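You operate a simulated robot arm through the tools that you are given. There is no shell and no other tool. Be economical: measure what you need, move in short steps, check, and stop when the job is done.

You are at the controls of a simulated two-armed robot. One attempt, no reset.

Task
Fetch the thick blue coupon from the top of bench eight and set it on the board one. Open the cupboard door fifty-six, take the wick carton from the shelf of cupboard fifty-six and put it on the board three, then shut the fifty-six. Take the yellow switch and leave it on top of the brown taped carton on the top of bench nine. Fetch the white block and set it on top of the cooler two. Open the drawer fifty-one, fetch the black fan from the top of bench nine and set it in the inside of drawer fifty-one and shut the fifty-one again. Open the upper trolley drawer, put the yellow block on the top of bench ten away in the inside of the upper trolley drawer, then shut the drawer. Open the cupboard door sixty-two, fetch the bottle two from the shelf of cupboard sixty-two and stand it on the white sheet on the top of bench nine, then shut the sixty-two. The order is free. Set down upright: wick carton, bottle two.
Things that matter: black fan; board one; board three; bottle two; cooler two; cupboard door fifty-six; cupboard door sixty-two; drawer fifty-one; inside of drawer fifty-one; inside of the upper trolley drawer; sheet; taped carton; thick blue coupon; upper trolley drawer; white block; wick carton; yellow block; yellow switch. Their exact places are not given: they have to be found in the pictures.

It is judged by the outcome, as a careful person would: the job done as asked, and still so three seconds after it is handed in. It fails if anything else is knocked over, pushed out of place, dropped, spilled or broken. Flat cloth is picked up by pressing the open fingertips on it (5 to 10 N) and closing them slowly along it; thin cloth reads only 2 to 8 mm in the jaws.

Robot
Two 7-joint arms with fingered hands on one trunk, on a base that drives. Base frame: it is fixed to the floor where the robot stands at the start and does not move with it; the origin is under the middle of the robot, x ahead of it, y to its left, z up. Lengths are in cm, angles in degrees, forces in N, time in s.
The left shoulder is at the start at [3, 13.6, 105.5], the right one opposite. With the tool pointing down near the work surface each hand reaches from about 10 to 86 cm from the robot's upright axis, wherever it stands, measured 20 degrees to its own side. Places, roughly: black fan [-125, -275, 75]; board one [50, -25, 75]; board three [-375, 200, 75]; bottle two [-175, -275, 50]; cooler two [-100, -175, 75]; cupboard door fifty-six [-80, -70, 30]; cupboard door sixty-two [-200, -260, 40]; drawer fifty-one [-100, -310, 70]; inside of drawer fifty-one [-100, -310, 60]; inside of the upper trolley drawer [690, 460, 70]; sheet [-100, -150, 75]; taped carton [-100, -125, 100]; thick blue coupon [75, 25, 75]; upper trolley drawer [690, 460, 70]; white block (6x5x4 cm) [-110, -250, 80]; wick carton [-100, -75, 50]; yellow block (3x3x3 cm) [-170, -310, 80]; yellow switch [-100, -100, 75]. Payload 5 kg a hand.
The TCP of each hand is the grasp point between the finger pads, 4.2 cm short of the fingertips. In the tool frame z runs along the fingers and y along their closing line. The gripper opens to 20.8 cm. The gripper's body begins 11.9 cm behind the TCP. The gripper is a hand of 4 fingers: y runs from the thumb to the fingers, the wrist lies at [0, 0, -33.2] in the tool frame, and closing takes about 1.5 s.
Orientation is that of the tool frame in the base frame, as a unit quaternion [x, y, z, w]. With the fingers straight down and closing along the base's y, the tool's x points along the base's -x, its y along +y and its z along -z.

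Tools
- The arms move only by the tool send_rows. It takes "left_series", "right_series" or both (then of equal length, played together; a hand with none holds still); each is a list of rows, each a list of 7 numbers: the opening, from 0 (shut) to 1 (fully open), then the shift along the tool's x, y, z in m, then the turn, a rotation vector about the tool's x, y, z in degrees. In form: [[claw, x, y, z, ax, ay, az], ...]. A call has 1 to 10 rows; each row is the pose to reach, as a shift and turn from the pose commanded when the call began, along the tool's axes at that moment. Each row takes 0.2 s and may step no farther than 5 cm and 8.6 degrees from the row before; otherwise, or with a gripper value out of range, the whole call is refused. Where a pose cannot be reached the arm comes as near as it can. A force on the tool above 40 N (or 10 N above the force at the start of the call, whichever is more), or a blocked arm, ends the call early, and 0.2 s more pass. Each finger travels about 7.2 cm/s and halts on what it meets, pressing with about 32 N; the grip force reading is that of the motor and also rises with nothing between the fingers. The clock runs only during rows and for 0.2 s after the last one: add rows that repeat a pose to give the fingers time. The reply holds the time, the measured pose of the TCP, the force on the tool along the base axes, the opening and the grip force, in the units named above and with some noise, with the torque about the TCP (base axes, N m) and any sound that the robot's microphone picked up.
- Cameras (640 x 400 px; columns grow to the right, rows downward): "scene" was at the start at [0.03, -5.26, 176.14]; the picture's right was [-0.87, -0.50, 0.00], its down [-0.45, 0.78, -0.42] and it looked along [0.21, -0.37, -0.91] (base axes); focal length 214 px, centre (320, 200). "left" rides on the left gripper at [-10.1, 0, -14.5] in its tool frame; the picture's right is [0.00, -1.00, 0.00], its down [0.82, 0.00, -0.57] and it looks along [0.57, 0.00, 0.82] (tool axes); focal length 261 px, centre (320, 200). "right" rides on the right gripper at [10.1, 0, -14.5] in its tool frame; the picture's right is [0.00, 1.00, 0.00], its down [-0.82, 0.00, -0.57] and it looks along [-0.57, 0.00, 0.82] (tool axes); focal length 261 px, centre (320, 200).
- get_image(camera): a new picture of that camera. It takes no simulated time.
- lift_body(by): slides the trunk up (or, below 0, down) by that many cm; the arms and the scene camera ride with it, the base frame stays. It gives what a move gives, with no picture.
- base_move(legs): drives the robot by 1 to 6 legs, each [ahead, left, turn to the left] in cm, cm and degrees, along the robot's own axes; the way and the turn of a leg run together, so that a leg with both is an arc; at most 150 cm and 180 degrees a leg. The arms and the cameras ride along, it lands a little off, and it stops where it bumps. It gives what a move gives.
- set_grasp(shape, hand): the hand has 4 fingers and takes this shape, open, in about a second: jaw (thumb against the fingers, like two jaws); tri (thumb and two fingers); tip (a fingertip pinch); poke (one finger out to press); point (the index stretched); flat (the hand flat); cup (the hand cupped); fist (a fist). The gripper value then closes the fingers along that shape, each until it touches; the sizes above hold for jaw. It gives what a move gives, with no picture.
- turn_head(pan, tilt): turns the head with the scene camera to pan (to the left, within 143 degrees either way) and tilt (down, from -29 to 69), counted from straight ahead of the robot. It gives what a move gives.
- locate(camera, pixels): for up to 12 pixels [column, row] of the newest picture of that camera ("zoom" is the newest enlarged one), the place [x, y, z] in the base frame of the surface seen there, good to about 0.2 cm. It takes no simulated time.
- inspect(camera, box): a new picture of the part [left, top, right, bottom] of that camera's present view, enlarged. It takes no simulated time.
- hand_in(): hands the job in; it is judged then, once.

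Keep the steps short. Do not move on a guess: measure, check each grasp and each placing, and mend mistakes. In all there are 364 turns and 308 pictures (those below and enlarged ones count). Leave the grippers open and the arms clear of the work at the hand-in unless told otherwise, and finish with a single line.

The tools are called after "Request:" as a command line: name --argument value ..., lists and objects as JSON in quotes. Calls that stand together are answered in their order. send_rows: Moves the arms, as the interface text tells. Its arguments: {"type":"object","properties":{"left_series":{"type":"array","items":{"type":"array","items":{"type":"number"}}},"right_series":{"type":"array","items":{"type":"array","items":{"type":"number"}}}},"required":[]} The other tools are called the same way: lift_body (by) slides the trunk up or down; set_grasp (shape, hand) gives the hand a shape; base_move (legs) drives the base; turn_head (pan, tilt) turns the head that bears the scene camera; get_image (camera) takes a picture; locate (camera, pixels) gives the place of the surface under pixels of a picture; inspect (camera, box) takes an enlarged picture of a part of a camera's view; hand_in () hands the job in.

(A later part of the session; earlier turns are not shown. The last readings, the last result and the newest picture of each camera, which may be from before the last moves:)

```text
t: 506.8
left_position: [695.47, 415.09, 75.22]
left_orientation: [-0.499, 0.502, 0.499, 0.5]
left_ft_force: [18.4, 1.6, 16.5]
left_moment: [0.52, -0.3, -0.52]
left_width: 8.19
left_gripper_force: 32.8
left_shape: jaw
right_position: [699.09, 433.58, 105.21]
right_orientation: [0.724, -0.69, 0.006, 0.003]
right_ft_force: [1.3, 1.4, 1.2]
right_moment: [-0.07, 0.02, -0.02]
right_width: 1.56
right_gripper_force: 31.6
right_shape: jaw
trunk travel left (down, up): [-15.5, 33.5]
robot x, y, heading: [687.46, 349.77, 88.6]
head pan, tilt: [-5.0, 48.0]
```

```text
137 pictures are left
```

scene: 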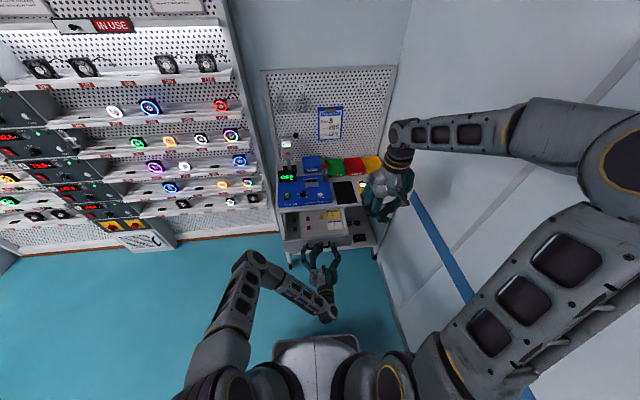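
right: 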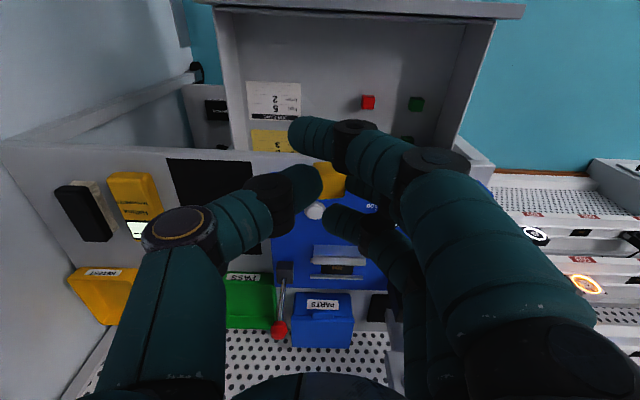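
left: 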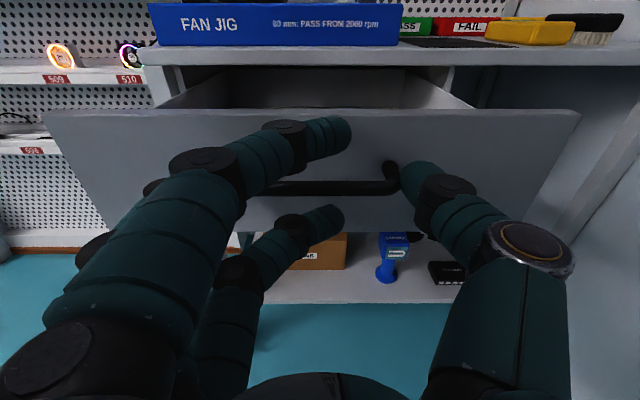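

Descend 24 cm and check clearance.

Request:
send_rows --right_series '[[0, 0, 0, 0.04, 0, 0, 0], [0, 0, 0, 0.08, 0, 0, 0], [0, 0, 0, 0.12, 0, 0, 0], [0, 0, 0, 0.16, 0, 0, 0], [0, 0, 0, 0.2, 0, 0, 0], [0, 0, 0, 0.24, 0, 0, 0], [0, 0, 0, 0.26, 0, 0, 0]]'

Request:
get_image --camera "right"

Request:
inspect --camera "scene" --box '[260, 150, 420, 290]'

```text
t: 508.4
left_position: [695.5, 415.07, 75.23]
left_orientation: [-0.499, 0.502, 0.499, 0.5]
left_ft_force: [16.6, -0.2, 18.2]
left_moment: [0.53, -0.3, -0.51]
left_width: 8.19
left_gripper_force: 31.6
left_shape: jaw
right_position: [699.19, 433.31, 78.9]
right_orientation: [0.724, -0.69, 0.006, 0.002]
right_ft_force: [-0.2, 0.0, 1.0]
right_moment: [-0.06, -0.02, -0.01]
right_width: 1.58
right_gripper_force: 31.6
right_shape: jaw
trunk travel left (down, up): [-15.5, 33.5]
robot x, y, heading: [687.72, 349.7, 88.1]
head pan, tilt: [-5.0, 48.0]
```

```text
136 pictures are left
```

right: 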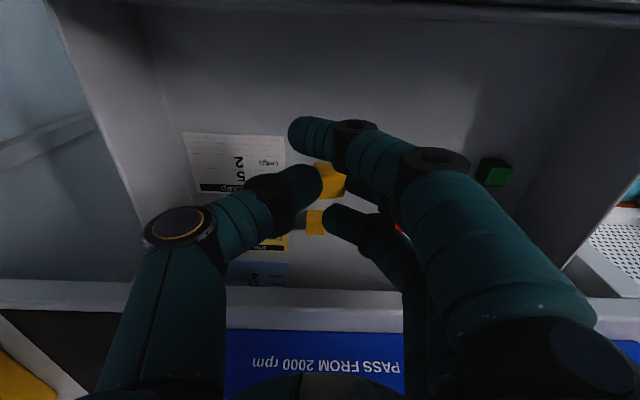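

```text
2.86 times, centred on (340, 220) of scene
```

zoom: 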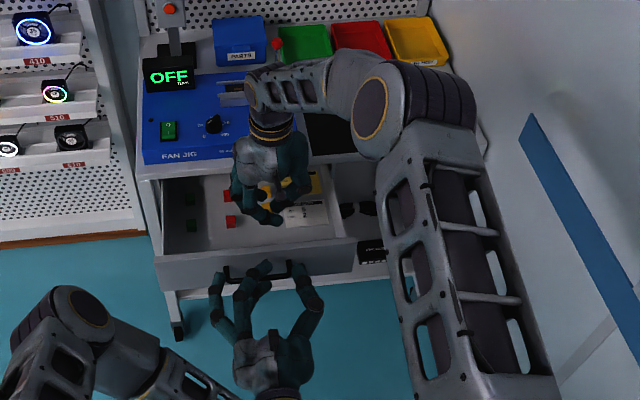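

Shift 2 cm toward the drawer front for clearance, descend 5.3 cm, and release with a small opening.

Request:
send_rows --right_series '[[0, 0.02, 0, 0.01, 0, 0, 0], [0, 0.02, 0, 0.035, 0, 0, 0], [0, 0.02, 0, 0.05, 0, 0, 0], [0, 0.02, 0, 0.053, 0, 0, 0], [0, 0.02, 0, 0.053, 0, 0, 0]]'

Request:
get_image --camera "right"

```text
t: 509.6
left_position: [695.57, 415.09, 75.25]
left_orientation: [-0.499, 0.502, 0.499, 0.499]
left_ft_force: [16.8, 1.6, 16.4]
left_moment: [0.52, -0.3, -0.5]
left_width: 8.17
left_gripper_force: 32.2
left_shape: jaw
right_position: [699.39, 431.13, 73.93]
right_orientation: [0.724, -0.69, 0.007, 0.002]
right_ft_force: [0.7, -0.6, 0.2]
right_moment: [-0.01, 0.0, 0.02]
right_width: 1.58
right_gripper_force: 32.3
right_shape: jaw
trunk travel left (down, up): [-15.5, 33.5]
robot x, y, heading: [687.52, 349.93, 88.4]
head pan, tilt: [-5.0, 48.0]
```

```text
134 pictures are left
```

right: 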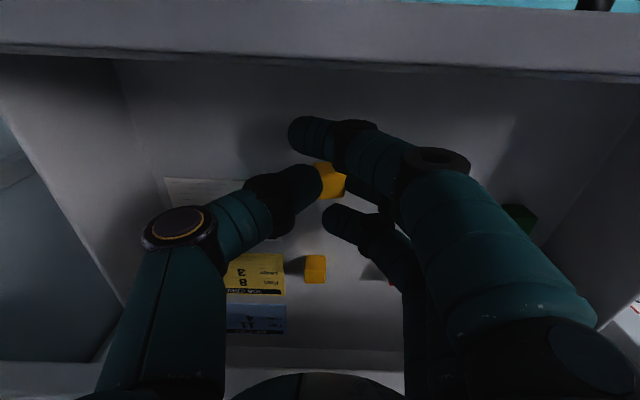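

Request:
send_rows --right_series '[[0, 0, 0, 0.004, 0, 0, 0], [0, 0, 0, 0.006, 0, 0, 0], [0.08, 0, 0, 0.006, 0, 0, 0], [0.16, 0, 0, 0.006, 0, 0, 0], [0.2, 0, 0, 0.006, 0, 0, 0], [0.2, 0, 0, 0.006, 0, 0, 0], [0.2, 0, 0, -0.03, 0, 0, 0], [0.2, 0, 0, -0.07, 0, 0, 0], [0.2, 0, 0, -0.11, 0, 0, 0], [0.2, 0, 0, -0.15, 0, 0, 0]]'

Request:
get_image --camera "right"

```text
t: 511.8
left_position: [695.48, 415.07, 75.2]
left_orientation: [-0.499, 0.504, 0.499, 0.498]
left_ft_force: [16.4, -2.3, 16.9]
left_moment: [0.54, -0.33, -0.53]
left_width: 8.2
left_gripper_force: 32.0
left_shape: jaw
right_position: [699.34, 431.23, 88.91]
right_orientation: [0.725, -0.689, 0.007, 0.002]
right_ft_force: [-0.1, -0.7, -1.5]
right_moment: [0.15, -0.03, 0.02]
right_width: 4.08
right_gripper_force: 0.1
right_shape: jaw
trunk travel left (down, up): [-15.5, 33.5]
robot x, y, heading: [687.51, 349.69, 88.2]
head pan, tilt: [-5.0, 48.0]
```

```text
133 pictures are left
```

right: 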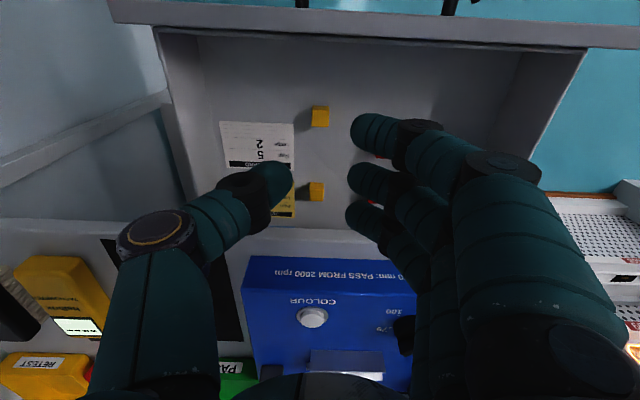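

Block is in the drawer. Retract the right hand.

Request:
send_rows --right_series '[[0.2, 0, 0, -0.045, 0, 0, 0], [0.2, 0, 0, -0.09, 0, 0, 0], [0.2, 0, 0, -0.135, 0, 0, 0], [0.3, 0, 0, -0.18, 0, 0, 0], [0.35, 0.01, -0.01, -0.22, 0, 0, 0], [0.35, 0.03, -0.03, -0.25, 0, 0, 0], [0.35, 0.06, -0.06, -0.27, 0, 0, 0], [0.35, 0.09, -0.09, -0.28, 0, 0, 0], [0.35, 0.125, -0.12, -0.29, 0, 0, 0], [0.35, 0.165, -0.14, -0.29, 0, 0, 0]]'

Request:
send_rows --left_series '[[0, 0, 0, 0.02, 0, 0, 0], [0, 0, 0, 0.04, 0, 0, 0], [0, 0, 0, 0.06, 0, 0, 0], [0, 0, 0, 0.08, 0, 0, 0], [0, 0, 0, 0.1, 0, 0, 0], [0, 0, 0, 0.12, 0, 0, 0], [0, 0, 0, 0.14, 0, 0, 0], [0, 0, 0, 0.16, 0, 0, 0]]'

Request:
get_image --camera "left"

```text
t: 514.0
left_position: [695.52, 414.92, 75.16]
left_orientation: [-0.499, 0.502, 0.499, 0.499]
left_ft_force: [16.8, -3.6, 15.7]
left_moment: [0.47, -0.37, -0.65]
left_width: 8.18
left_gripper_force: 31.7
left_shape: jaw
right_position: [714.14, 415.71, 118.3]
right_orientation: [0.724, -0.69, 0.005, 0.001]
right_ft_force: [-0.1, -1.6, 0.9]
right_moment: [0.09, 0.03, 0.01]
right_width: 7.24
right_gripper_force: 0.0
right_shape: jaw
trunk travel left (down, up): [-15.5, 33.5]
robot x, y, heading: [687.52, 349.45, 88.6]
head pan, tilt: [-5.0, 48.0]
```

```text
t: 515.8
left_position: [695.54, 431.17, 75.15]
left_orientation: [-0.499, 0.503, 0.5, 0.499]
left_ft_force: [12.0, -0.9, 18.3]
left_moment: [0.56, -0.38, -0.33]
left_width: 8.23
left_gripper_force: 32.0
left_shape: jaw
right_position: [714.03, 415.81, 118.13]
right_orientation: [0.724, -0.69, 0.006, 0.002]
right_ft_force: [0.3, 0.1, -0.6]
right_moment: [-0.03, 0.02, 0.01]
right_width: 7.2
right_gripper_force: 0.1
right_shape: jaw
trunk travel left (down, up): [-15.5, 33.5]
robot x, y, heading: [687.29, 349.63, 88.0]
head pan, tilt: [-5.0, 48.0]
```

```text
132 pictures are left
```

left: 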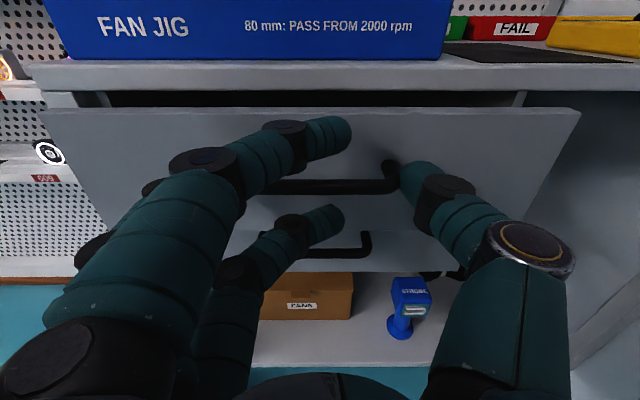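

Drawer follows. Push the last 5.5 cm slowly, watching the force.

Request:
send_rows --left_series '[[0, 0, 0, 0.015, 0, 0, 0], [0, 0, 0, 0.03, 0, 0, 0], [0, 0, 0, 0.04, 0, 0, 0], [0, 0, 0, 0.047, 0, 0, 0], [0, 0, 0, 0.051, 0, 0, 0], [0, 0, 0, 0.055, 0, 0, 0]]'

Request:
get_image --camera "left"

Request:
locate --camera "left" --pixels '[[150, 130], [530, 140], [480, 200], [400, 100], [325, 80], [100, 80]]'

```text
t: 517.2
left_position: [695.69, 436.31, 75.15]
left_orientation: [-0.498, 0.503, 0.498, 0.501]
left_ft_force: [10.2, -18.8, 23.9]
left_moment: [0.63, -0.31, -0.22]
left_width: 8.24
left_gripper_force: 32.3
left_shape: jaw
right_position: [714.01, 415.5, 118.46]
right_orientation: [0.724, -0.69, 0.006, 0.002]
right_ft_force: [0.4, 0.1, -0.7]
right_moment: [0.01, 0.0, -0.01]
right_width: 7.24
right_gripper_force: 0.1
right_shape: jaw
trunk travel left (down, up): [-15.5, 33.5]
robot x, y, heading: [687.54, 349.71, 88.3]
head pan, tilt: [-5.0, 48.0]
```

```text
131 pictures are left
```

left: 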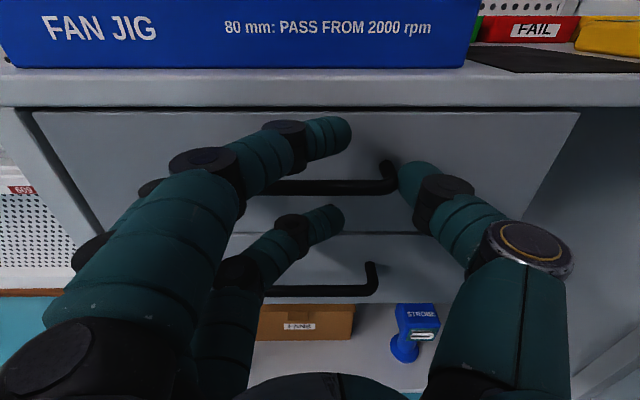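

```text
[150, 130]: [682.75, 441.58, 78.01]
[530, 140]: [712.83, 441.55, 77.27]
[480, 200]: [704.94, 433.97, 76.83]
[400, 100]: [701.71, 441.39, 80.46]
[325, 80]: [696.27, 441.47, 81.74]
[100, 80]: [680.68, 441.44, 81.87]
```

Drawer shut (face back at 441.6). Open the fingers wide and withdraw.

Request:
send_rows --left_series '[[0.3, 0, 0, 0, 0, 0, 0], [0.6, 0, 0, 0, 0, 0, 0], [0.85, 0, 0, 0, 0, 0, 0], [0.85, 0, 0, 0, 0, 0, 0], [0.85, 0, 0, 0, 0, 0, 0], [0.85, 0, 0, -0.04, 0, 0, 0], [0.85, 0, 0, -0.08, 0, 0, 0], [0.85, 0, 0, -0.12, 0, 0, 0]]'

Request:
get_image --camera "left"

```text
t: 519.0
left_position: [695.22, 424.54, 75.15]
left_orientation: [-0.5, 0.502, 0.499, 0.499]
left_ft_force: [-0.3, 1.0, -0.2]
left_moment: [-0.09, 0.01, -0.02]
left_width: 17.65
left_gripper_force: 0.1
left_shape: jaw
right_position: [714.03, 415.8, 118.13]
right_orientation: [0.723, -0.691, 0.007, 0.002]
right_ft_force: [-0.1, -1.0, 0.7]
right_moment: [0.05, 0.02, 0.02]
right_width: 7.25
right_gripper_force: 0.1
right_shape: jaw
trunk travel left (down, up): [-15.5, 33.5]
robot x, y, heading: [687.5, 349.49, 88.3]
head pan, tilt: [-5.0, 48.0]
```

```text
130 pictures are left
```

left: 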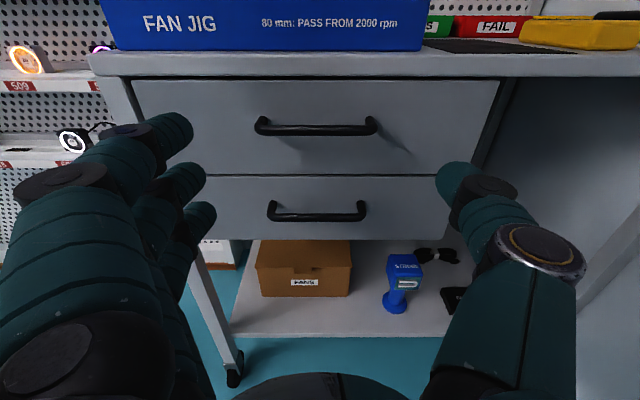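

Drawer task done. Before driving, check how far the left elbow sticks out.

Request:
base_move --legs '[[-3, 45, 1.5]]'

Request:
turn_head --pan 40 --tilt 55

Request:
get_image --camera "scene"

```text
t: 521.7
left_position: [648.47, 422.43, 75.07]
left_orientation: [0.507, -0.496, -0.505, -0.492]
left_ft_force: [-0.7, -0.3, -0.5]
left_moment: [-0.03, 0.04, -0.05]
left_width: 17.67
left_gripper_force: 0.0
left_shape: jaw
right_position: [667.24, 414.27, 118.13]
right_orientation: [0.735, -0.678, 0.007, 0.002]
right_ft_force: [-0.9, -0.4, -0.7]
right_moment: [0.0, -0.13, 0.01]
right_width: 7.23
right_gripper_force: 0.1
right_shape: jaw
trunk travel left (down, up): [-15.5, 33.5]
robot x, y, heading: [642.67, 347.4, 90.3]
head pan, tilt: [-5.0, 48.0]
```

```text
t: 522.8
left_position: [648.49, 422.41, 75.08]
left_orientation: [0.507, -0.495, -0.506, -0.491]
left_ft_force: [0.5, 0.1, -0.2]
left_moment: [0.02, 0.02, 0.03]
left_width: 17.63
left_gripper_force: 0.1
left_shape: jaw
right_position: [667.38, 414.14, 118.17]
right_orientation: [0.735, -0.679, 0.007, 0.002]
right_ft_force: [-0.1, -1.0, 1.1]
right_moment: [0.02, -0.01, -0.03]
right_width: 7.24
right_gripper_force: 0.1
right_shape: jaw
trunk travel left (down, up): [-15.5, 33.5]
robot x, y, heading: [642.68, 347.22, 90.1]
head pan, tilt: [40.0, 55.0]
```

```text
129 pictures are left
```

scene: 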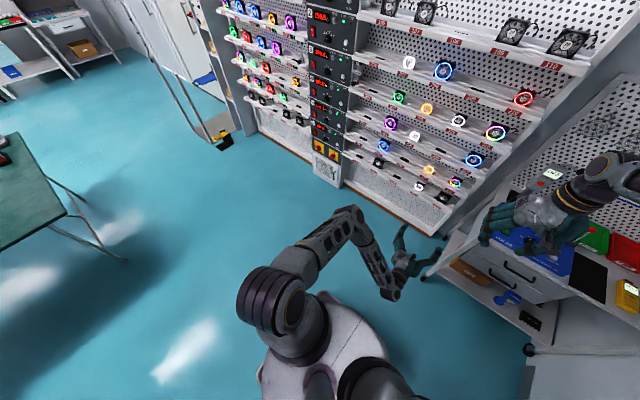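

Request:
locate --camera "scene" --pixels '[[330, 215], [300, 255], [245, 300], [355, 212], [380, 270]]'

```text
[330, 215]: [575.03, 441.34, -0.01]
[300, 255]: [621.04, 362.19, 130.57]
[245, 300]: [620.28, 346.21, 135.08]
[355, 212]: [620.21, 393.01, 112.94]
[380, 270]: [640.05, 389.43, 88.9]
```

Compact pose. Drive back west along y≈360 to the aisle and face south.

Request:
base_move --legs '[[0, 0, 90], [0, -14, 0], [150, 0, 0], [150, 0, 0], [78, 0, 0], [0, 0, 90]]'

```text
t: 549.6
left_position: [257.29, 287.64, 74.99]
left_orientation: [0.502, 0.5, -0.499, 0.499]
left_ft_force: [0.2, -0.3, 1.0]
left_moment: [-0.02, -0.03, -0.05]
left_width: 17.63
left_gripper_force: 0.1
left_shape: jaw
right_position: [238.65, 296.25, 118.25]
right_orientation: [0.688, 0.726, 0.002, -0.006]
right_ft_force: [-0.4, 0.5, 0.4]
right_moment: [-0.03, 0.07, -0.01]
right_width: 7.25
right_gripper_force: 0.1
right_shape: jaw
trunk travel left (down, up): [-15.5, 33.5]
robot x, y, heading: [264.72, 362.4, -91.2]
head pan, tilt: [40.0, 55.0]
```

Request:
base_move --legs '[[0, 0, 1.2], [150, 0, 0], [150, 0, 0], [150, 0, 0], [150, 0, 0], [150, 0, 0]]'

```text
t: 585.7
left_position: [276.95, -466.84, 74.99]
left_orientation: [0.491, 0.511, -0.487, 0.51]
left_ft_force: [-0.5, 0.2, 0.8]
left_moment: [0.0, 0.02, 0.02]
left_width: 17.65
left_gripper_force: 0.1
left_shape: jaw
right_position: [257.99, -458.91, 118.08]
right_orientation: [0.672, 0.74, 0.003, -0.007]
right_ft_force: [-0.5, -1.1, -0.2]
right_moment: [0.01, 0.04, 0.0]
right_width: 7.23
right_gripper_force: 0.2
right_shape: jaw
trunk travel left (down, up): [-15.5, 33.5]
robot x, y, heading: [281.36, -391.6, -88.8]
head pan, tilt: [40.0, 55.0]
```

Retract the left hand 14 cm and continue round to bench nine's aisle, facing it.

Request:
send_rows --left_series '[[0.7, 0, 0, -0.04, 0, 0, 0], [0.55, 0, 0, -0.08, 0, 0, 0], [0.4, 0, 0, -0.12, 0, 0, 0], [0.3, 0, 0, -0.14, 0, 0, 0]]'

Request:
base_move --legs '[[40, 0, 0], [0, 0, -91.2], [150, 0, 0], [130, 0, 0]]'

```text
t: 586.7
left_position: [276.36, -452.82, 75.16]
left_orientation: [0.491, 0.511, -0.487, 0.51]
left_ft_force: [0.1, -0.8, -0.4]
left_moment: [-0.01, 0.01, 0.02]
left_width: 6.32
left_gripper_force: 0.1
left_shape: jaw
right_position: [257.93, -459.07, 118.13]
right_orientation: [0.672, 0.74, 0.002, -0.006]
right_ft_force: [1.2, -0.5, -0.5]
right_moment: [0.03, -0.03, 0.01]
right_width: 7.25
right_gripper_force: 0.0
right_shape: jaw
trunk travel left (down, up): [-15.5, 33.5]
robot x, y, heading: [281.2, -391.55, -89.1]
head pan, tilt: [40.0, 55.0]
```

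```text
t: 606.2
left_position: [-57.89, -425.23, 75.04]
left_orientation: [0.709, 0.008, -0.705, 0.01]
left_ft_force: [0.0, 0.4, -0.4]
left_moment: [0.02, 0.0, -0.03]
left_width: 6.29
left_gripper_force: 0.1
left_shape: jaw
right_position: [-63.62, -406.57, 118.21]
right_orientation: [0.999, 0.037, 0.007, -0.003]
right_ft_force: [-0.3, 0.2, 0.2]
right_moment: [-0.02, -0.06, 0.0]
right_width: 7.22
right_gripper_force: 0.0
right_shape: jaw
trunk travel left (down, up): [-15.5, 33.5]
robot x, y, heading: [3.47, -431.13, 179.9]
head pan, tilt: [40.0, 55.0]
```

Request:
base_move --legs '[[0, -150, 0], [0, -150, 0], [0, -75, 0]]'

Request:
turn_head --pan 0 --tilt 50

Request:
get_image --camera "scene"

```text
t: 624.2
left_position: [-48.86, -50.96, 75.01]
left_orientation: [0.709, -0.009, -0.705, -0.006]
left_ft_force: [0.6, 0.6, -0.2]
left_moment: [0.02, 0.0, 0.02]
left_width: 6.3
left_gripper_force: 0.0
left_shape: jaw
right_position: [-53.86, -32.12, 118.18]
right_orientation: [1.0, 0.015, 0.006, -0.003]
right_ft_force: [0.4, 1.2, -0.3]
right_moment: [-0.1, 0.0, -0.02]
right_width: 7.27
right_gripper_force: 0.0
right_shape: jaw
trunk travel left (down, up): [-15.5, 33.5]
robot x, y, heading: [11.64, -59.7, 177.4]
head pan, tilt: [40.0, 55.0]
```

```text
t: 625.2
left_position: [-48.97, -51.07, 75.0]
left_orientation: [0.708, -0.008, -0.706, -0.007]
left_ft_force: [0.0, 0.4, 0.8]
left_moment: [-0.04, 0.02, -0.02]
left_width: 6.3
left_gripper_force: 0.0
left_shape: jaw
right_position: [-53.86, -32.24, 118.16]
right_orientation: [1.0, 0.015, 0.005, -0.002]
right_ft_force: [0.4, 0.1, 0.1]
right_moment: [0.0, -0.05, -0.01]
right_width: 7.23
right_gripper_force: 0.1
right_shape: jaw
trunk travel left (down, up): [-15.5, 33.5]
robot x, y, heading: [12.06, -60.27, 177.2]
head pan, tilt: [0.0, 50.0]
```

```text
128 pictures are left
```

scene: 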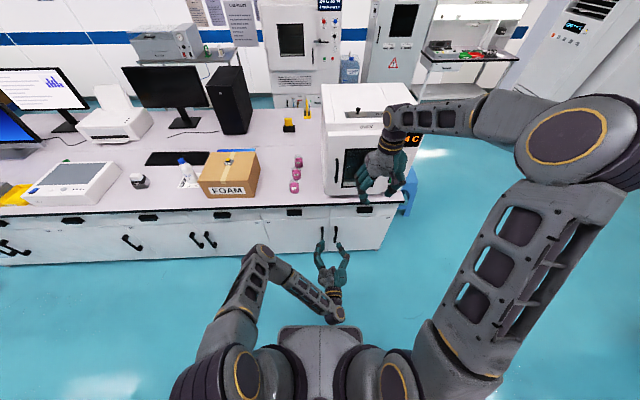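

Request:
inspect --camera "scene" --box '[240, 180, 400, 270]'

Request:
get_image --camera "left"

```text
4.00 times, centred on (320, 225) of scene
```

zoom: 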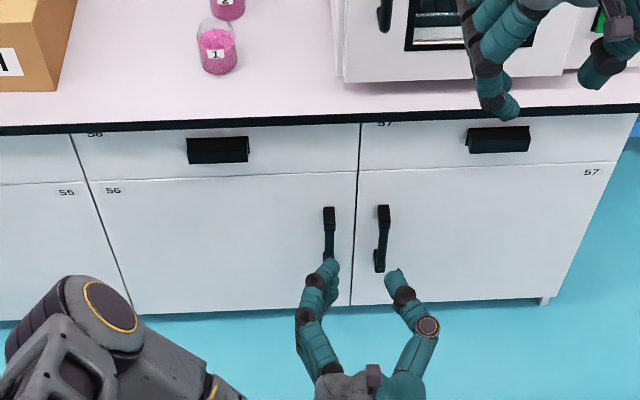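

```text
126 pictures are left
```

left: 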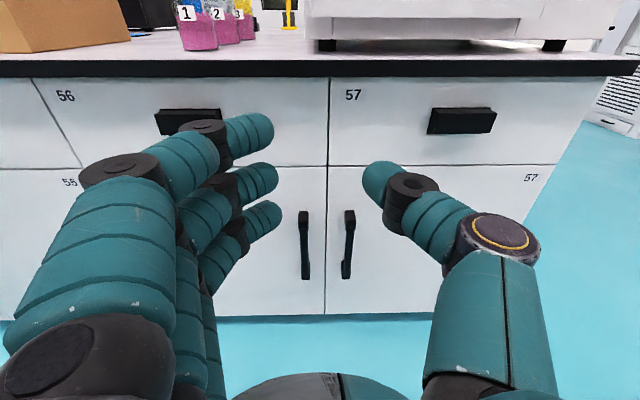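

Request:
locate --camera "left" --pixels '[[305, 215], [305, 245], [305, 275], [349, 230], [327, 250], [320, 167], [322, 300], [230, 180]]'

Request:
locate --camera "zoom" --pixels '[[95, 190], [135, 310], [329, 212], [329, 240], [353, 200], [220, 250], [240, 300]]'

```text
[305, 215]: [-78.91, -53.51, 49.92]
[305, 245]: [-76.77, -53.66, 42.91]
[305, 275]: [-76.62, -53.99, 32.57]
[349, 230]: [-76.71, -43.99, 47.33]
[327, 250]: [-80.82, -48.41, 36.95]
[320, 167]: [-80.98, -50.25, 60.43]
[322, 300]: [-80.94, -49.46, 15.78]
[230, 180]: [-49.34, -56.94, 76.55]
```

```text
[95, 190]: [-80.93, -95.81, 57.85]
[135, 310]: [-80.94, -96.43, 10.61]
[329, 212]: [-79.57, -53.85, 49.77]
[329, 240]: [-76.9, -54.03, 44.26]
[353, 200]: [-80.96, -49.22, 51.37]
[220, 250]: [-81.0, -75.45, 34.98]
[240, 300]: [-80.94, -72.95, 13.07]
```

Door 56: handle bar y −53.8, z 32–50, x −76.7; hinge y≈−97. Take the same stance as at door 62: robot at about (6.5,−33), heading 180; lower the trunk fully.

Request:
base_move --legs '[[5, -27, 2.7]]'

Request:
lift_body --by -15

```text
t: 627.2
left_position: [-53.69, -26.56, 75.04]
left_orientation: [0.709, 0.007, -0.705, 0.011]
left_ft_force: [0.6, 0.3, 0.9]
left_moment: [-0.01, 0.03, 0.08]
left_width: 6.3
left_gripper_force: 0.0
left_shape: jaw
right_position: [-59.54, -7.86, 118.07]
right_orientation: [0.999, 0.04, 0.007, -0.003]
right_ft_force: [-1.0, 1.2, -0.2]
right_moment: [-0.22, -0.03, -0.02]
right_width: 7.26
right_gripper_force: 0.1
right_shape: jaw
trunk travel left (down, up): [-15.5, 33.5]
robot x, y, heading: [7.1, -32.75, -179.6]
head pan, tilt: [0.0, 50.0]
```

```text
t: 628.9
left_position: [-53.67, -26.68, 60.08]
left_orientation: [0.709, 0.008, -0.705, 0.01]
left_ft_force: [0.7, -0.6, 0.6]
left_moment: [0.01, -0.04, -0.02]
left_width: 6.29
left_gripper_force: 0.1
left_shape: jaw
right_position: [-59.42, -8.06, 103.14]
right_orientation: [0.999, 0.039, 0.007, -0.004]
right_ft_force: [0.0, -0.2, 1.1]
right_moment: [-0.03, 0.02, 0.0]
right_width: 7.22
right_gripper_force: 0.0
right_shape: jaw
trunk travel left (down, up): [-0.5, 48.5]
robot x, y, heading: [7.35, -32.25, -179.9]
head pan, tilt: [0.0, 50.0]
```

Request:
send_rows --left_series '[[0.3, 0.0225, 0.034, 0.015, 0, 0, 0], [0.3, 0.045, 0.068, 0.03, 0, 0, 0], [0.3, 0.0675, 0.102, 0.045, 0, 0, 0], [0.3, 0.09, 0.136, 0.06, 0, 0, 0], [0.3, 0.1125, 0.17, 0.075, 0, 0, 0], [0.3, 0.135, 0.204, 0.09, 0, 0, 0], [0.3, 0.1575, 0.238, 0.105, 0, 0, 0], [0.3, 0.18, 0.271, 0.12, 0, 0, 0]]'

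Request:
get_image --camera "left"

```text
t: 630.7
left_position: [-64.73, -54.05, 42.01]
left_orientation: [0.709, 0.009, -0.705, 0.009]
left_ft_force: [0.3, -0.2, -0.1]
left_moment: [-0.02, 0.0, 0.05]
left_width: 6.25
left_gripper_force: 0.0
left_shape: jaw
right_position: [-59.5, -8.06, 103.1]
right_orientation: [0.999, 0.038, 0.007, -0.004]
right_ft_force: [0.1, 0.3, -0.4]
right_moment: [0.02, -0.02, 0.02]
right_width: 7.25
right_gripper_force: 0.1
right_shape: jaw
trunk travel left (down, up): [-0.5, 48.5]
robot x, y, heading: [7.68, -32.58, -179.9]
head pan, tilt: [0.0, 50.0]
```

```text
125 pictures are left
```

left: 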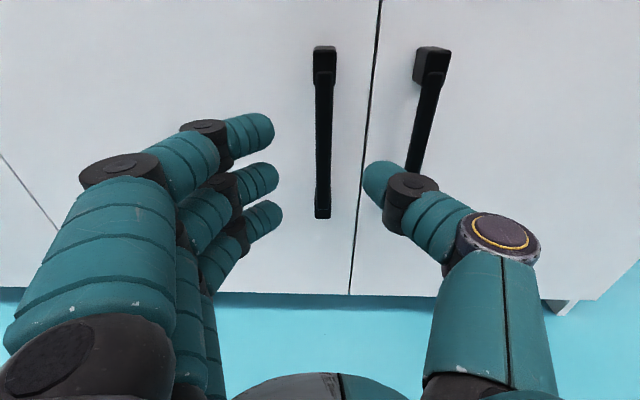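

Aligned. Advance 10.5 cm and close on the bar.

Request:
send_rows --left_series '[[0.3, 0, -0.002, 0.04, 0, 0, 0], [0.3, 0, -0.003, 0.08, 0, 0, 0], [0.3, 0, -0.003, 0.105, 0, 0, 0], [0.15, 0, -0.003, 0.105, 0, 0, 0], [0, 0, -0.003, 0.105, 0, 0, 0], [0, 0, -0.003, 0.105, 0, 0, 0], [0, 0, -0.003, 0.105, 0, 0, 0]]'

Request:
get_image --camera "left"

```text
t: 632.3
left_position: [-75.38, -54.12, 42.06]
left_orientation: [0.709, 0.007, -0.705, 0.009]
left_ft_force: [-0.5, -0.6, -0.7]
left_moment: [0.01, 0.0, -0.02]
left_width: 1.33
left_gripper_force: 31.5
left_shape: jaw
right_position: [-59.54, -8.12, 103.14]
right_orientation: [0.999, 0.039, 0.007, -0.004]
right_ft_force: [0.5, 0.1, -0.6]
right_moment: [-0.01, -0.02, -0.01]
right_width: 7.21
right_gripper_force: 0.1
right_shape: jaw
trunk travel left (down, up): [-0.5, 48.5]
robot x, y, heading: [7.37, -32.66, -180.0]
head pan, tilt: [0.0, 50.0]
```

```text
124 pictures are left
```

left: 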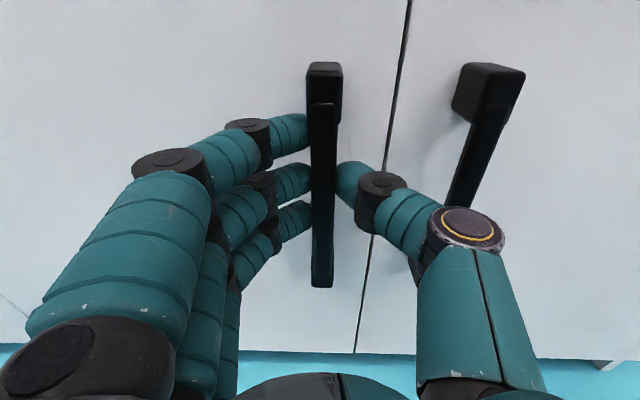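

Gripped. Same arc pull as at door 62, first 24°.

Request:
send_rows --left_series '[[0, 0, 0.005, -0.03, 4, 0, 0], [0, 0, 0.011, -0.059, 8, 0, 0], [0, 0, 0.02, -0.088, 12, 0, 0], [0, 0, 0.031, -0.117, 16, 0, 0], [0, 0, 0.044, -0.145, 20, 0, 0], [0, 0, 0.058, -0.172, 24, 0, 0]]'

Request:
send_rows --left_series '[[0, 0, 0.0078, -0.044, 6, 0, 0], [0, 0, 0.0205, -0.088, 12, 0, 0], [0, 0, 0.037, -0.131, 18, 0, 0], [0, 0, 0.0585, -0.171, 24, 0, 0]]'

Request:
get_image --camera "left"

Request:
get_image --camera "scene"

```text
t: 633.7
left_position: [-58.12, -59.7, 42.13]
left_orientation: [0.696, -0.139, -0.692, -0.137]
left_ft_force: [-15.5, -27.6, -5.0]
left_moment: [0.02, -0.15, 0.97]
left_width: 1.18
left_gripper_force: 31.7
left_shape: jaw
right_position: [-59.45, -8.1, 103.14]
right_orientation: [0.999, 0.037, 0.008, -0.003]
right_ft_force: [0.7, -0.2, 0.2]
right_moment: [-0.01, -0.02, -0.01]
right_width: 7.24
right_gripper_force: 0.0
right_shape: jaw
trunk travel left (down, up): [-0.5, 48.5]
robot x, y, heading: [7.16, -32.52, -179.5]
head pan, tilt: [0.0, 50.0]
```

```text
t: 634.7
left_position: [-46.34, -70.3, 42.24]
left_orientation: [0.66, -0.26, -0.657, -0.256]
left_ft_force: [-16.8, -14.4, -12.6]
left_moment: [-0.16, -0.29, 0.56]
left_width: 1.24
left_gripper_force: 31.4
left_shape: jaw
right_position: [-59.63, -8.18, 103.07]
right_orientation: [0.999, 0.039, 0.007, -0.004]
right_ft_force: [0.6, 0.3, 0.4]
right_moment: [-0.04, 0.02, -0.01]
right_width: 7.25
right_gripper_force: 0.2
right_shape: jaw
trunk travel left (down, up): [-0.5, 48.5]
robot x, y, heading: [7.61, -32.66, -179.8]
head pan, tilt: [0.0, 50.0]
stopped in row 4 (left hand): the force on the tool passed its limit at 44 N (the readings are from after the stop); the commanded pose is now the measured one
```

```text
123 pictures are left
```

left: 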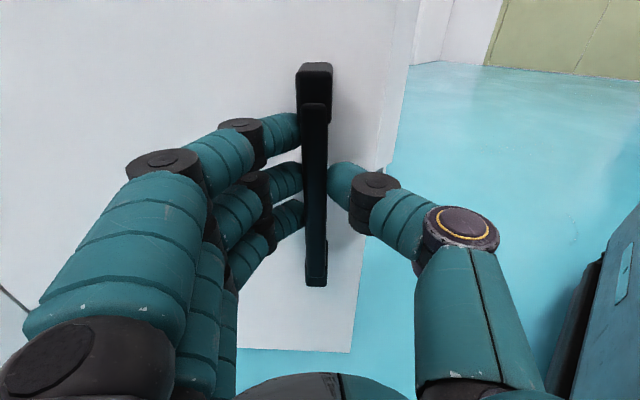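

```text
122 pictures are left
```

scene: 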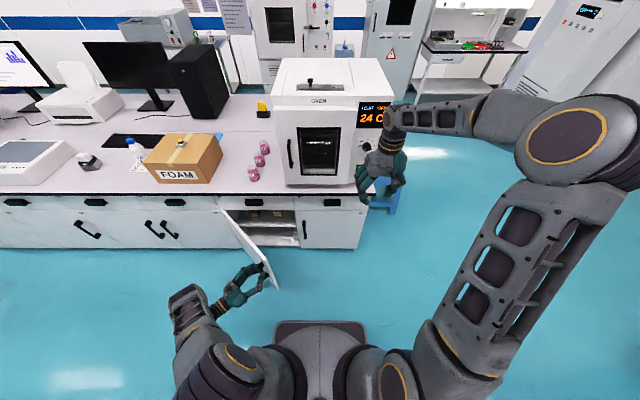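

Door ~44°. Look inside.

Request:
inspect --camera "scene" --box '[200, 190, 330, 300]'

Request:
locate --camera "zoom" --pixels '[[150, 120], [200, 120], [270, 110], [400, 100], [440, 105], [350, 100], [380, 160], [350, 390], [300, 310], [450, 150]]'

```text
3.64 times, centred on (265, 245) of scene
```

zoom: 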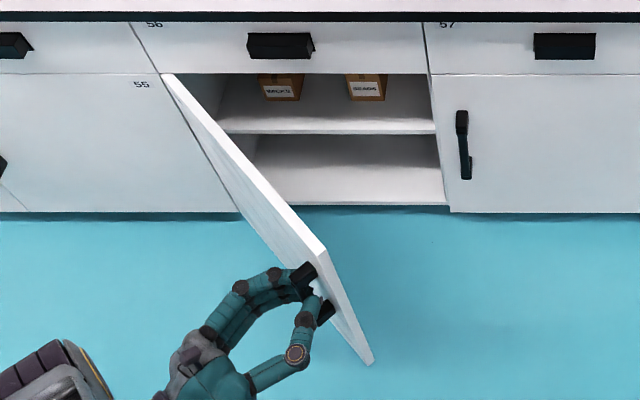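

```text
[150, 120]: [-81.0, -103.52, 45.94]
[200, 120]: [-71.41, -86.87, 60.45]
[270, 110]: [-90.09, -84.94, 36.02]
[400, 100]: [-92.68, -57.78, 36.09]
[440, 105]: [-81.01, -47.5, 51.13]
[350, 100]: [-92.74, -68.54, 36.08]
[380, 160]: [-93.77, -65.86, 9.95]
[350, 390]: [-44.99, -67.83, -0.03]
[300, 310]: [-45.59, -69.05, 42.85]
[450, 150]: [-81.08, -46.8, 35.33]
```

Request:
inspect --camera "scene" --box '[245, 205, 285, 230]'

Request:
locate --camera "zoom" --pixels '[[115, 120], [115, 95], [440, 110], [440, 85]]'

```text
16.00 times, centred on (265, 218) of scene
```

zoom: 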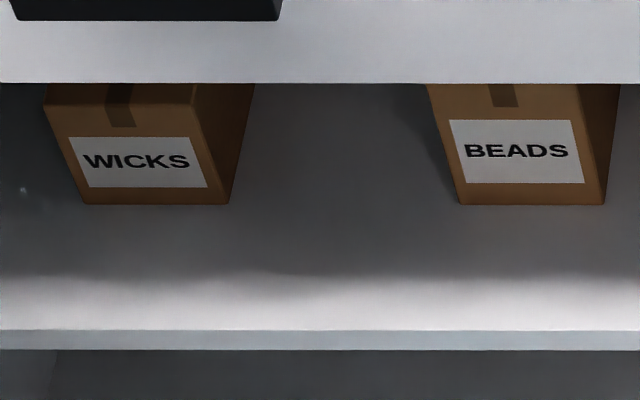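

```text
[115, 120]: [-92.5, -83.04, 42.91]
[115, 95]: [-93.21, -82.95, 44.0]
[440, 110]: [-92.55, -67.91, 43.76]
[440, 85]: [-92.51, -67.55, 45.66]
```

Left carton is WICKS (front x −92.5, y −84.4…−77.6, shelf z 36). The door must open to 90°. I release the handle, then use the right fist from the inside. First release and retreat.

Request:
send_rows --left_series '[[0.2, 0, 0, 0, 0, 0, 0], [0.4, 0, 0, 0, 0, 0, 0], [0.45, 0, 0, 0, 0, 0, 0], [0.45, 0, 0, -0.03, 0, 0, 0], [0.4, 0, 0, -0.06, 0, 0, 0], [0.3, 0, 0, -0.075, 0, 0, 0]]' --right_series '[[0.2, 0, 0.04, 0, 0, 0, 0], [0.1, 0, 0.08, 0, 0, 0, 0], [0, 0, 0.12, 0, 0, 0, 0], [0, 0, 0.16, 0, 0, 0, 0], [0, 0, 0.2, 0, 0, 0, 0], [0, 0, 0.24, 0.01, 0, 0, 0]]'

Request:
get_image --camera "scene"

```text
t: 636.1
left_position: [-40.63, -74.99, 42.16]
left_orientation: [0.659, -0.261, -0.656, -0.259]
left_ft_force: [-0.8, 0.5, 0.2]
left_moment: [0.0, -0.01, -0.03]
left_width: 6.33
left_gripper_force: 0.0
left_shape: jaw
right_position: [-57.71, -31.93, 102.0]
right_orientation: [0.999, 0.037, 0.005, -0.004]
right_ft_force: [0.5, -0.9, 0.7]
right_moment: [0.08, 0.01, 0.02]
right_width: 0.04
right_gripper_force: 32.3
right_shape: jaw
trunk travel left (down, up): [-0.5, 48.5]
robot x, y, heading: [7.55, -32.77, -179.9]
head pan, tilt: [0.0, 50.0]
```

```text
119 pictures are left
```

scene: 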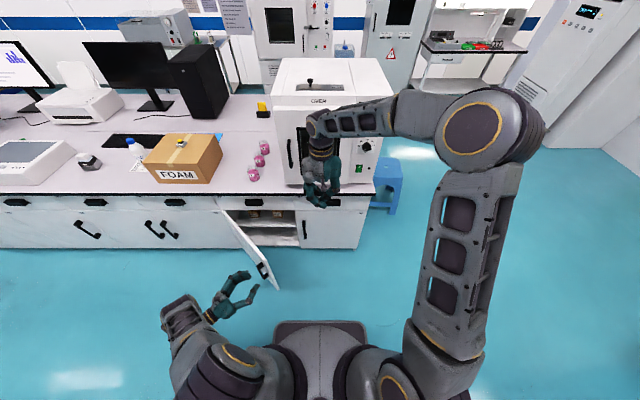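

Lower the right fist to z≈55 in front of the open cupboard.

Request:
send_rows --right_series '[[0, 0, 0.005, 0.047, 0, 0, 0], [0, 0, 0.01, 0.094, 0, 0, 0], [0, 0, 0.015, 0.141, 0, 0, 0], [0, 0, 0.02, 0.188, 0, 0, 0], [0, 0, 0.02, 0.235, 0, 0, 0], [0, 0, 0.02, 0.282, 0, 0, 0], [0, 0, 0.02, 0.329, 0, 0, 0], [0, 0, 0.02, 0.376, 0, 0, 0], [0, 0, 0.02, 0.423, 0, 0, 0], [0, 0, 0.02, 0.46, 0, 0, 0]]'

Request:
get_image --camera "scene"

```text
t: 638.3
left_position: [-40.64, -75.16, 42.18]
left_orientation: [0.659, -0.26, -0.657, -0.258]
left_ft_force: [0.6, -0.1, -0.3]
left_moment: [0.0, 0.01, -0.02]
left_width: 6.3
left_gripper_force: 0.0
left_shape: jaw
right_position: [-57.03, -33.72, 55.88]
right_orientation: [0.999, 0.038, 0.007, -0.004]
right_ft_force: [-0.5, -0.5, 0.2]
right_moment: [0.0, -0.09, 0.02]
right_width: 0.0
right_gripper_force: 31.3
right_shape: jaw
trunk travel left (down, up): [-0.5, 48.5]
robot x, y, heading: [7.7, -32.55, -180.0]
head pan, tilt: [0.0, 50.0]
```

```text
118 pictures are left
```

scene: 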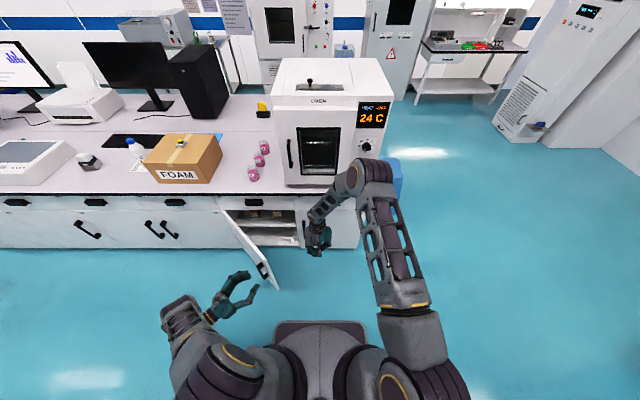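

Push: slide the base left 30, then look.

Request:
base_move --legs '[[0, 30, 0], [0, 22, 0]]'

Request:
get_image --camera "scene"

```text
t: 641.6
left_position: [-41.07, -127.34, 42.08]
left_orientation: [0.658, -0.265, -0.655, -0.262]
left_ft_force: [0.0, 0.7, -0.4]
left_moment: [0.01, 0.03, -0.04]
left_width: 6.28
left_gripper_force: 0.1
left_shape: jaw
right_position: [-57.1, -85.71, 55.81]
right_orientation: [0.999, 0.035, 0.007, -0.003]
right_ft_force: [0.3, -0.6, -0.3]
right_moment: [0.08, 0.02, -0.03]
right_width: 0.03
right_gripper_force: 32.0
right_shape: jaw
trunk travel left (down, up): [-0.5, 48.5]
robot x, y, heading: [6.87, -84.74, 179.5]
head pan, tilt: [0.0, 50.0]
```

```text
117 pictures are left
```

scene: 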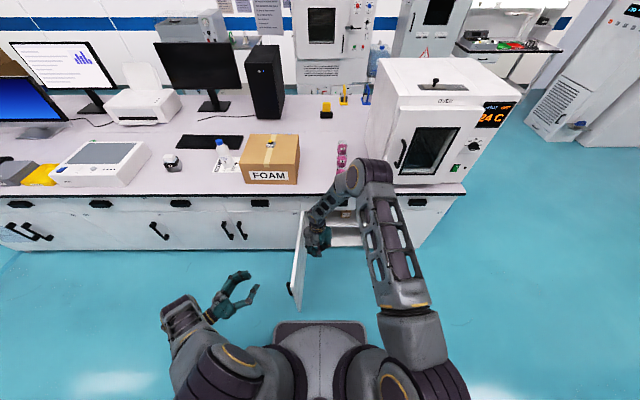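

Request:
base_move --legs '[[0, 9, 0]]'

Request:
get_image --camera "scene"

Request:
locate --camera "scene" --pixels '[[291, 270], [300, 230], [296, 290], [293, 240]]'

```text
t: 643.1
left_position: [-41.22, -135.85, 42.25]
left_orientation: [0.658, -0.264, -0.655, -0.262]
left_ft_force: [0.2, 0.3, -0.3]
left_moment: [-0.03, -0.01, 0.02]
left_width: 6.29
left_gripper_force: 0.0
left_shape: jaw
right_position: [-57.11, -93.56, 55.7]
right_orientation: [0.999, 0.032, 0.01, -0.008]
right_ft_force: [1.3, 4.4, 1.9]
right_moment: [-0.22, 0.11, -0.08]
right_width: 0.0
right_gripper_force: 32.0
right_shape: jaw
trunk travel left (down, up): [-0.5, 48.5]
robot x, y, heading: [7.29, -93.97, 179.4]
head pan, tilt: [0.0, 50.0]
stopped in leg 1: the force on the tool passed its limit at 45 N (the readings are from after the stop); the commanded pose is now the measured one
```

```text
116 pictures are left
```

scene: 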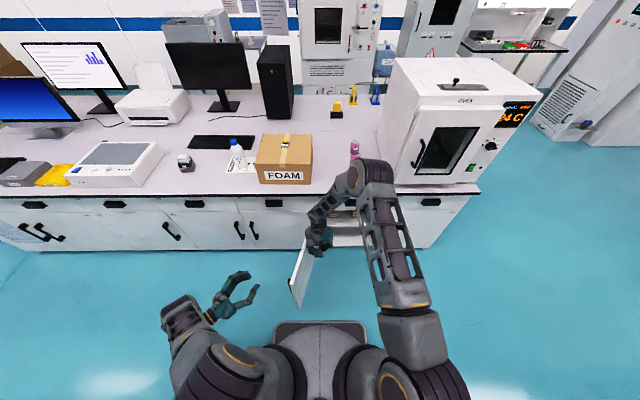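

```text
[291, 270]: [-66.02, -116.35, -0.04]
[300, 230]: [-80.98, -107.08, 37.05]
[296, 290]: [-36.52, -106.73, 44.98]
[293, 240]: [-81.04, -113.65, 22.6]
```

Door is past 90°. Raise the right hand back up and aside.

Request:
send_rows --right_series '[[0, 0, -0.03, -0.03, 0, 0, 0], [0, 0, -0.04, -0.075, 0, 0, 0], [0, 0, -0.05, -0.12, 0, 0, 0], [0.1, 0, -0.06, -0.165, 0, 0, 0], [0.2, 0, -0.07, -0.21, 0, 0, 0], [0.35, 0, -0.09, -0.25, 0, 0, 0], [0.35, 0, -0.11, -0.29, 0, 0, 0], [0.35, 0, -0.13, -0.33, 0, 0, 0], [0.35, 0, -0.15, -0.37, 0, 0, 0], [0.35, 0, -0.17, -0.41, 0, 0, 0]]'

Request:
lift_body --by 31

Request:
get_image --camera "scene"

```text
t: 645.3
left_position: [-41.12, -135.85, 42.3]
left_orientation: [0.657, -0.264, -0.655, -0.262]
left_ft_force: [0.3, -0.9, 0.3]
left_moment: [-0.02, -0.01, 0.02]
left_width: 6.26
left_gripper_force: 0.2
left_shape: jaw
right_position: [-58.67, -77.21, 96.92]
right_orientation: [0.999, 0.032, 0.009, -0.007]
right_ft_force: [0.1, 0.4, -1.2]
right_moment: [0.02, 0.05, 0.05]
right_width: 7.23
right_gripper_force: 0.0
right_shape: jaw
trunk travel left (down, up): [-0.5, 48.5]
robot x, y, heading: [7.13, -93.94, 179.3]
head pan, tilt: [0.0, 50.0]
```

```text
t: 648.4
left_position: [-41.26, -135.79, 73.17]
left_orientation: [0.658, -0.264, -0.655, -0.261]
left_ft_force: [-0.5, 0.1, -0.5]
left_moment: [0.05, 0.02, -0.01]
left_width: 6.26
left_gripper_force: 0.1
left_shape: jaw
right_position: [-58.72, -77.28, 127.8]
right_orientation: [0.999, 0.032, 0.009, -0.009]
right_ft_force: [0.8, 0.2, 0.0]
right_moment: [-0.01, 0.0, 0.02]
right_width: 7.26
right_gripper_force: 0.3
right_shape: jaw
trunk travel left (down, up): [-31.5, 17.5]
robot x, y, heading: [7.11, -94.0, 179.8]
head pan, tilt: [0.0, 50.0]
```

```text
115 pictures are left
```

scene: 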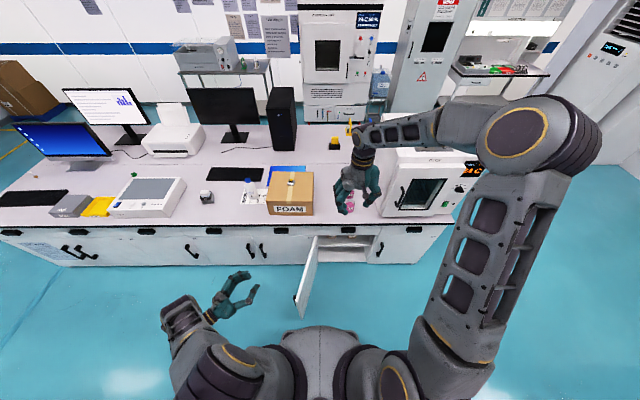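

Slide right 38 (hand passes over the door), then straighten the hand.

Request:
base_move --legs '[[0, -38, 0.4]]'

Request:
send_rows --left_series '[[0.3, 0, -0.001, 0.034, -6, 0, 0], [0.35, 0, -0.002, 0.068, -12, 0, 0], [0.4, 0, -0.003, 0.102, -18, 0, 0], [0.4, 0, -0.004, 0.136, -24.5, 0, 0], [0.45, 0, -0.005, 0.17, -31, 0, 0], [0.45, 0, -0.007, 0.205, -37, 0, 0], [0.45, 0, -0.008, 0.24, -43.3, 0, 0]]'

Request:
get_image --camera "left"

Request:
get_image --camera "scene"

```text
t: 650.8
left_position: [-40.92, -97.88, 73.2]
left_orientation: [0.658, -0.264, -0.655, -0.261]
left_ft_force: [0.2, 0.4, 0.6]
left_moment: [-0.05, -0.02, 0.02]
left_width: 6.3
left_gripper_force: 0.1
left_shape: jaw
right_position: [-58.51, -39.2, 127.77]
right_orientation: [0.999, 0.032, 0.009, -0.008]
right_ft_force: [-0.3, 1.1, -0.3]
right_moment: [-0.13, 0.0, 0.02]
right_width: 7.23
right_gripper_force: 0.0
right_shape: jaw
trunk travel left (down, up): [-31.5, 17.5]
robot x, y, heading: [7.47, -55.61, 179.7]
head pan, tilt: [0.0, 50.0]
```

```text
t: 652.4
left_position: [-57.78, -80.79, 73.29]
left_orientation: [0.708, -0.002, -0.706, 0.003]
left_ft_force: [-0.2, -1.3, -0.3]
left_moment: [0.02, -0.04, -0.12]
left_width: 9.33
left_gripper_force: 0.0
left_shape: jaw
right_position: [-58.52, -39.22, 127.79]
right_orientation: [0.999, 0.032, 0.01, -0.007]
right_ft_force: [0.8, 1.2, -0.8]
right_moment: [-0.15, -0.02, 0.01]
right_width: 7.24
right_gripper_force: 0.1
right_shape: jaw
trunk travel left (down, up): [-31.5, 17.5]
robot x, y, heading: [7.6, -55.75, 179.7]
head pan, tilt: [0.0, 50.0]
```

```text
114 pictures are left
```

left: 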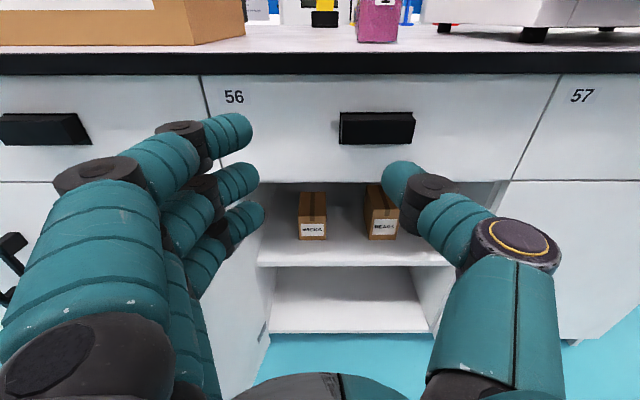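

```text
113 pictures are left
```

scene: 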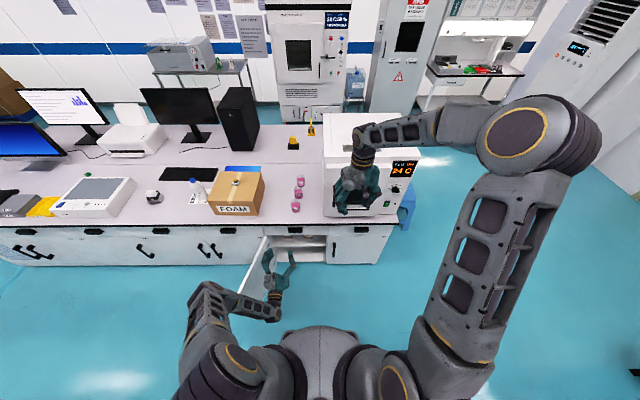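

Request:
locate --camera "scene" --pixels '[[205, 295], [250, 305], [225, 300], [250, 265], [240, 290], [262, 240]]'

Request:
locate --camera "left" --pixels '[[300, 195], [326, 195], [299, 238], [326, 238], [313, 215], [313, 235], [368, 215], [397, 215], [383, 240], [265, 250], [440, 200]]'

```text
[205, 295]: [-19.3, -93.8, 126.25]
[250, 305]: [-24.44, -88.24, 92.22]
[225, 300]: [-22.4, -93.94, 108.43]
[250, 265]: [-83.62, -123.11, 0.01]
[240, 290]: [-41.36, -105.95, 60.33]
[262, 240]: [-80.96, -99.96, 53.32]
```

```text
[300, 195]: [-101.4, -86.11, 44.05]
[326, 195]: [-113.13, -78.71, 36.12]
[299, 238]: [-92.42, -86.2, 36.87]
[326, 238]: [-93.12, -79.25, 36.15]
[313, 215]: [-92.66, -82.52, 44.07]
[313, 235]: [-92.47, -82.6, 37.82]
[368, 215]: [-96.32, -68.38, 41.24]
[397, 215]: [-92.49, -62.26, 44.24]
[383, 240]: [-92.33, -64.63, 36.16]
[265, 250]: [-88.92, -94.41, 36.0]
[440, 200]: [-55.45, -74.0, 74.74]
```

WICKS carton: y −86.2…−79.2, z 36–44, front x −92.5. Lower the trunk 31 cm.

Request:
lift_body --by -31

Request:
get_image --camera "left"

```text
t: 655.5
left_position: [-57.7, -80.78, 42.11]
left_orientation: [0.708, -0.004, -0.707, -0.001]
left_ft_force: [0.0, -0.4, 0.0]
left_moment: [-0.01, -0.01, -0.01]
left_width: 9.33
left_gripper_force: 0.0
left_shape: jaw
right_position: [-58.47, -39.32, 96.91]
right_orientation: [0.999, 0.032, 0.007, -0.008]
right_ft_force: [-0.5, -0.2, -0.2]
right_moment: [0.02, 0.0, 0.0]
right_width: 7.24
right_gripper_force: 0.0
right_shape: jaw
trunk travel left (down, up): [-0.5, 48.5]
robot x, y, heading: [7.82, -55.79, 179.6]
head pan, tilt: [0.0, 50.0]
```

```text
112 pictures are left
```

left: 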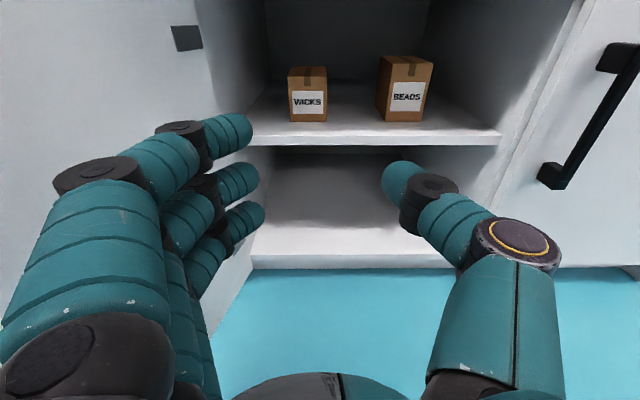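

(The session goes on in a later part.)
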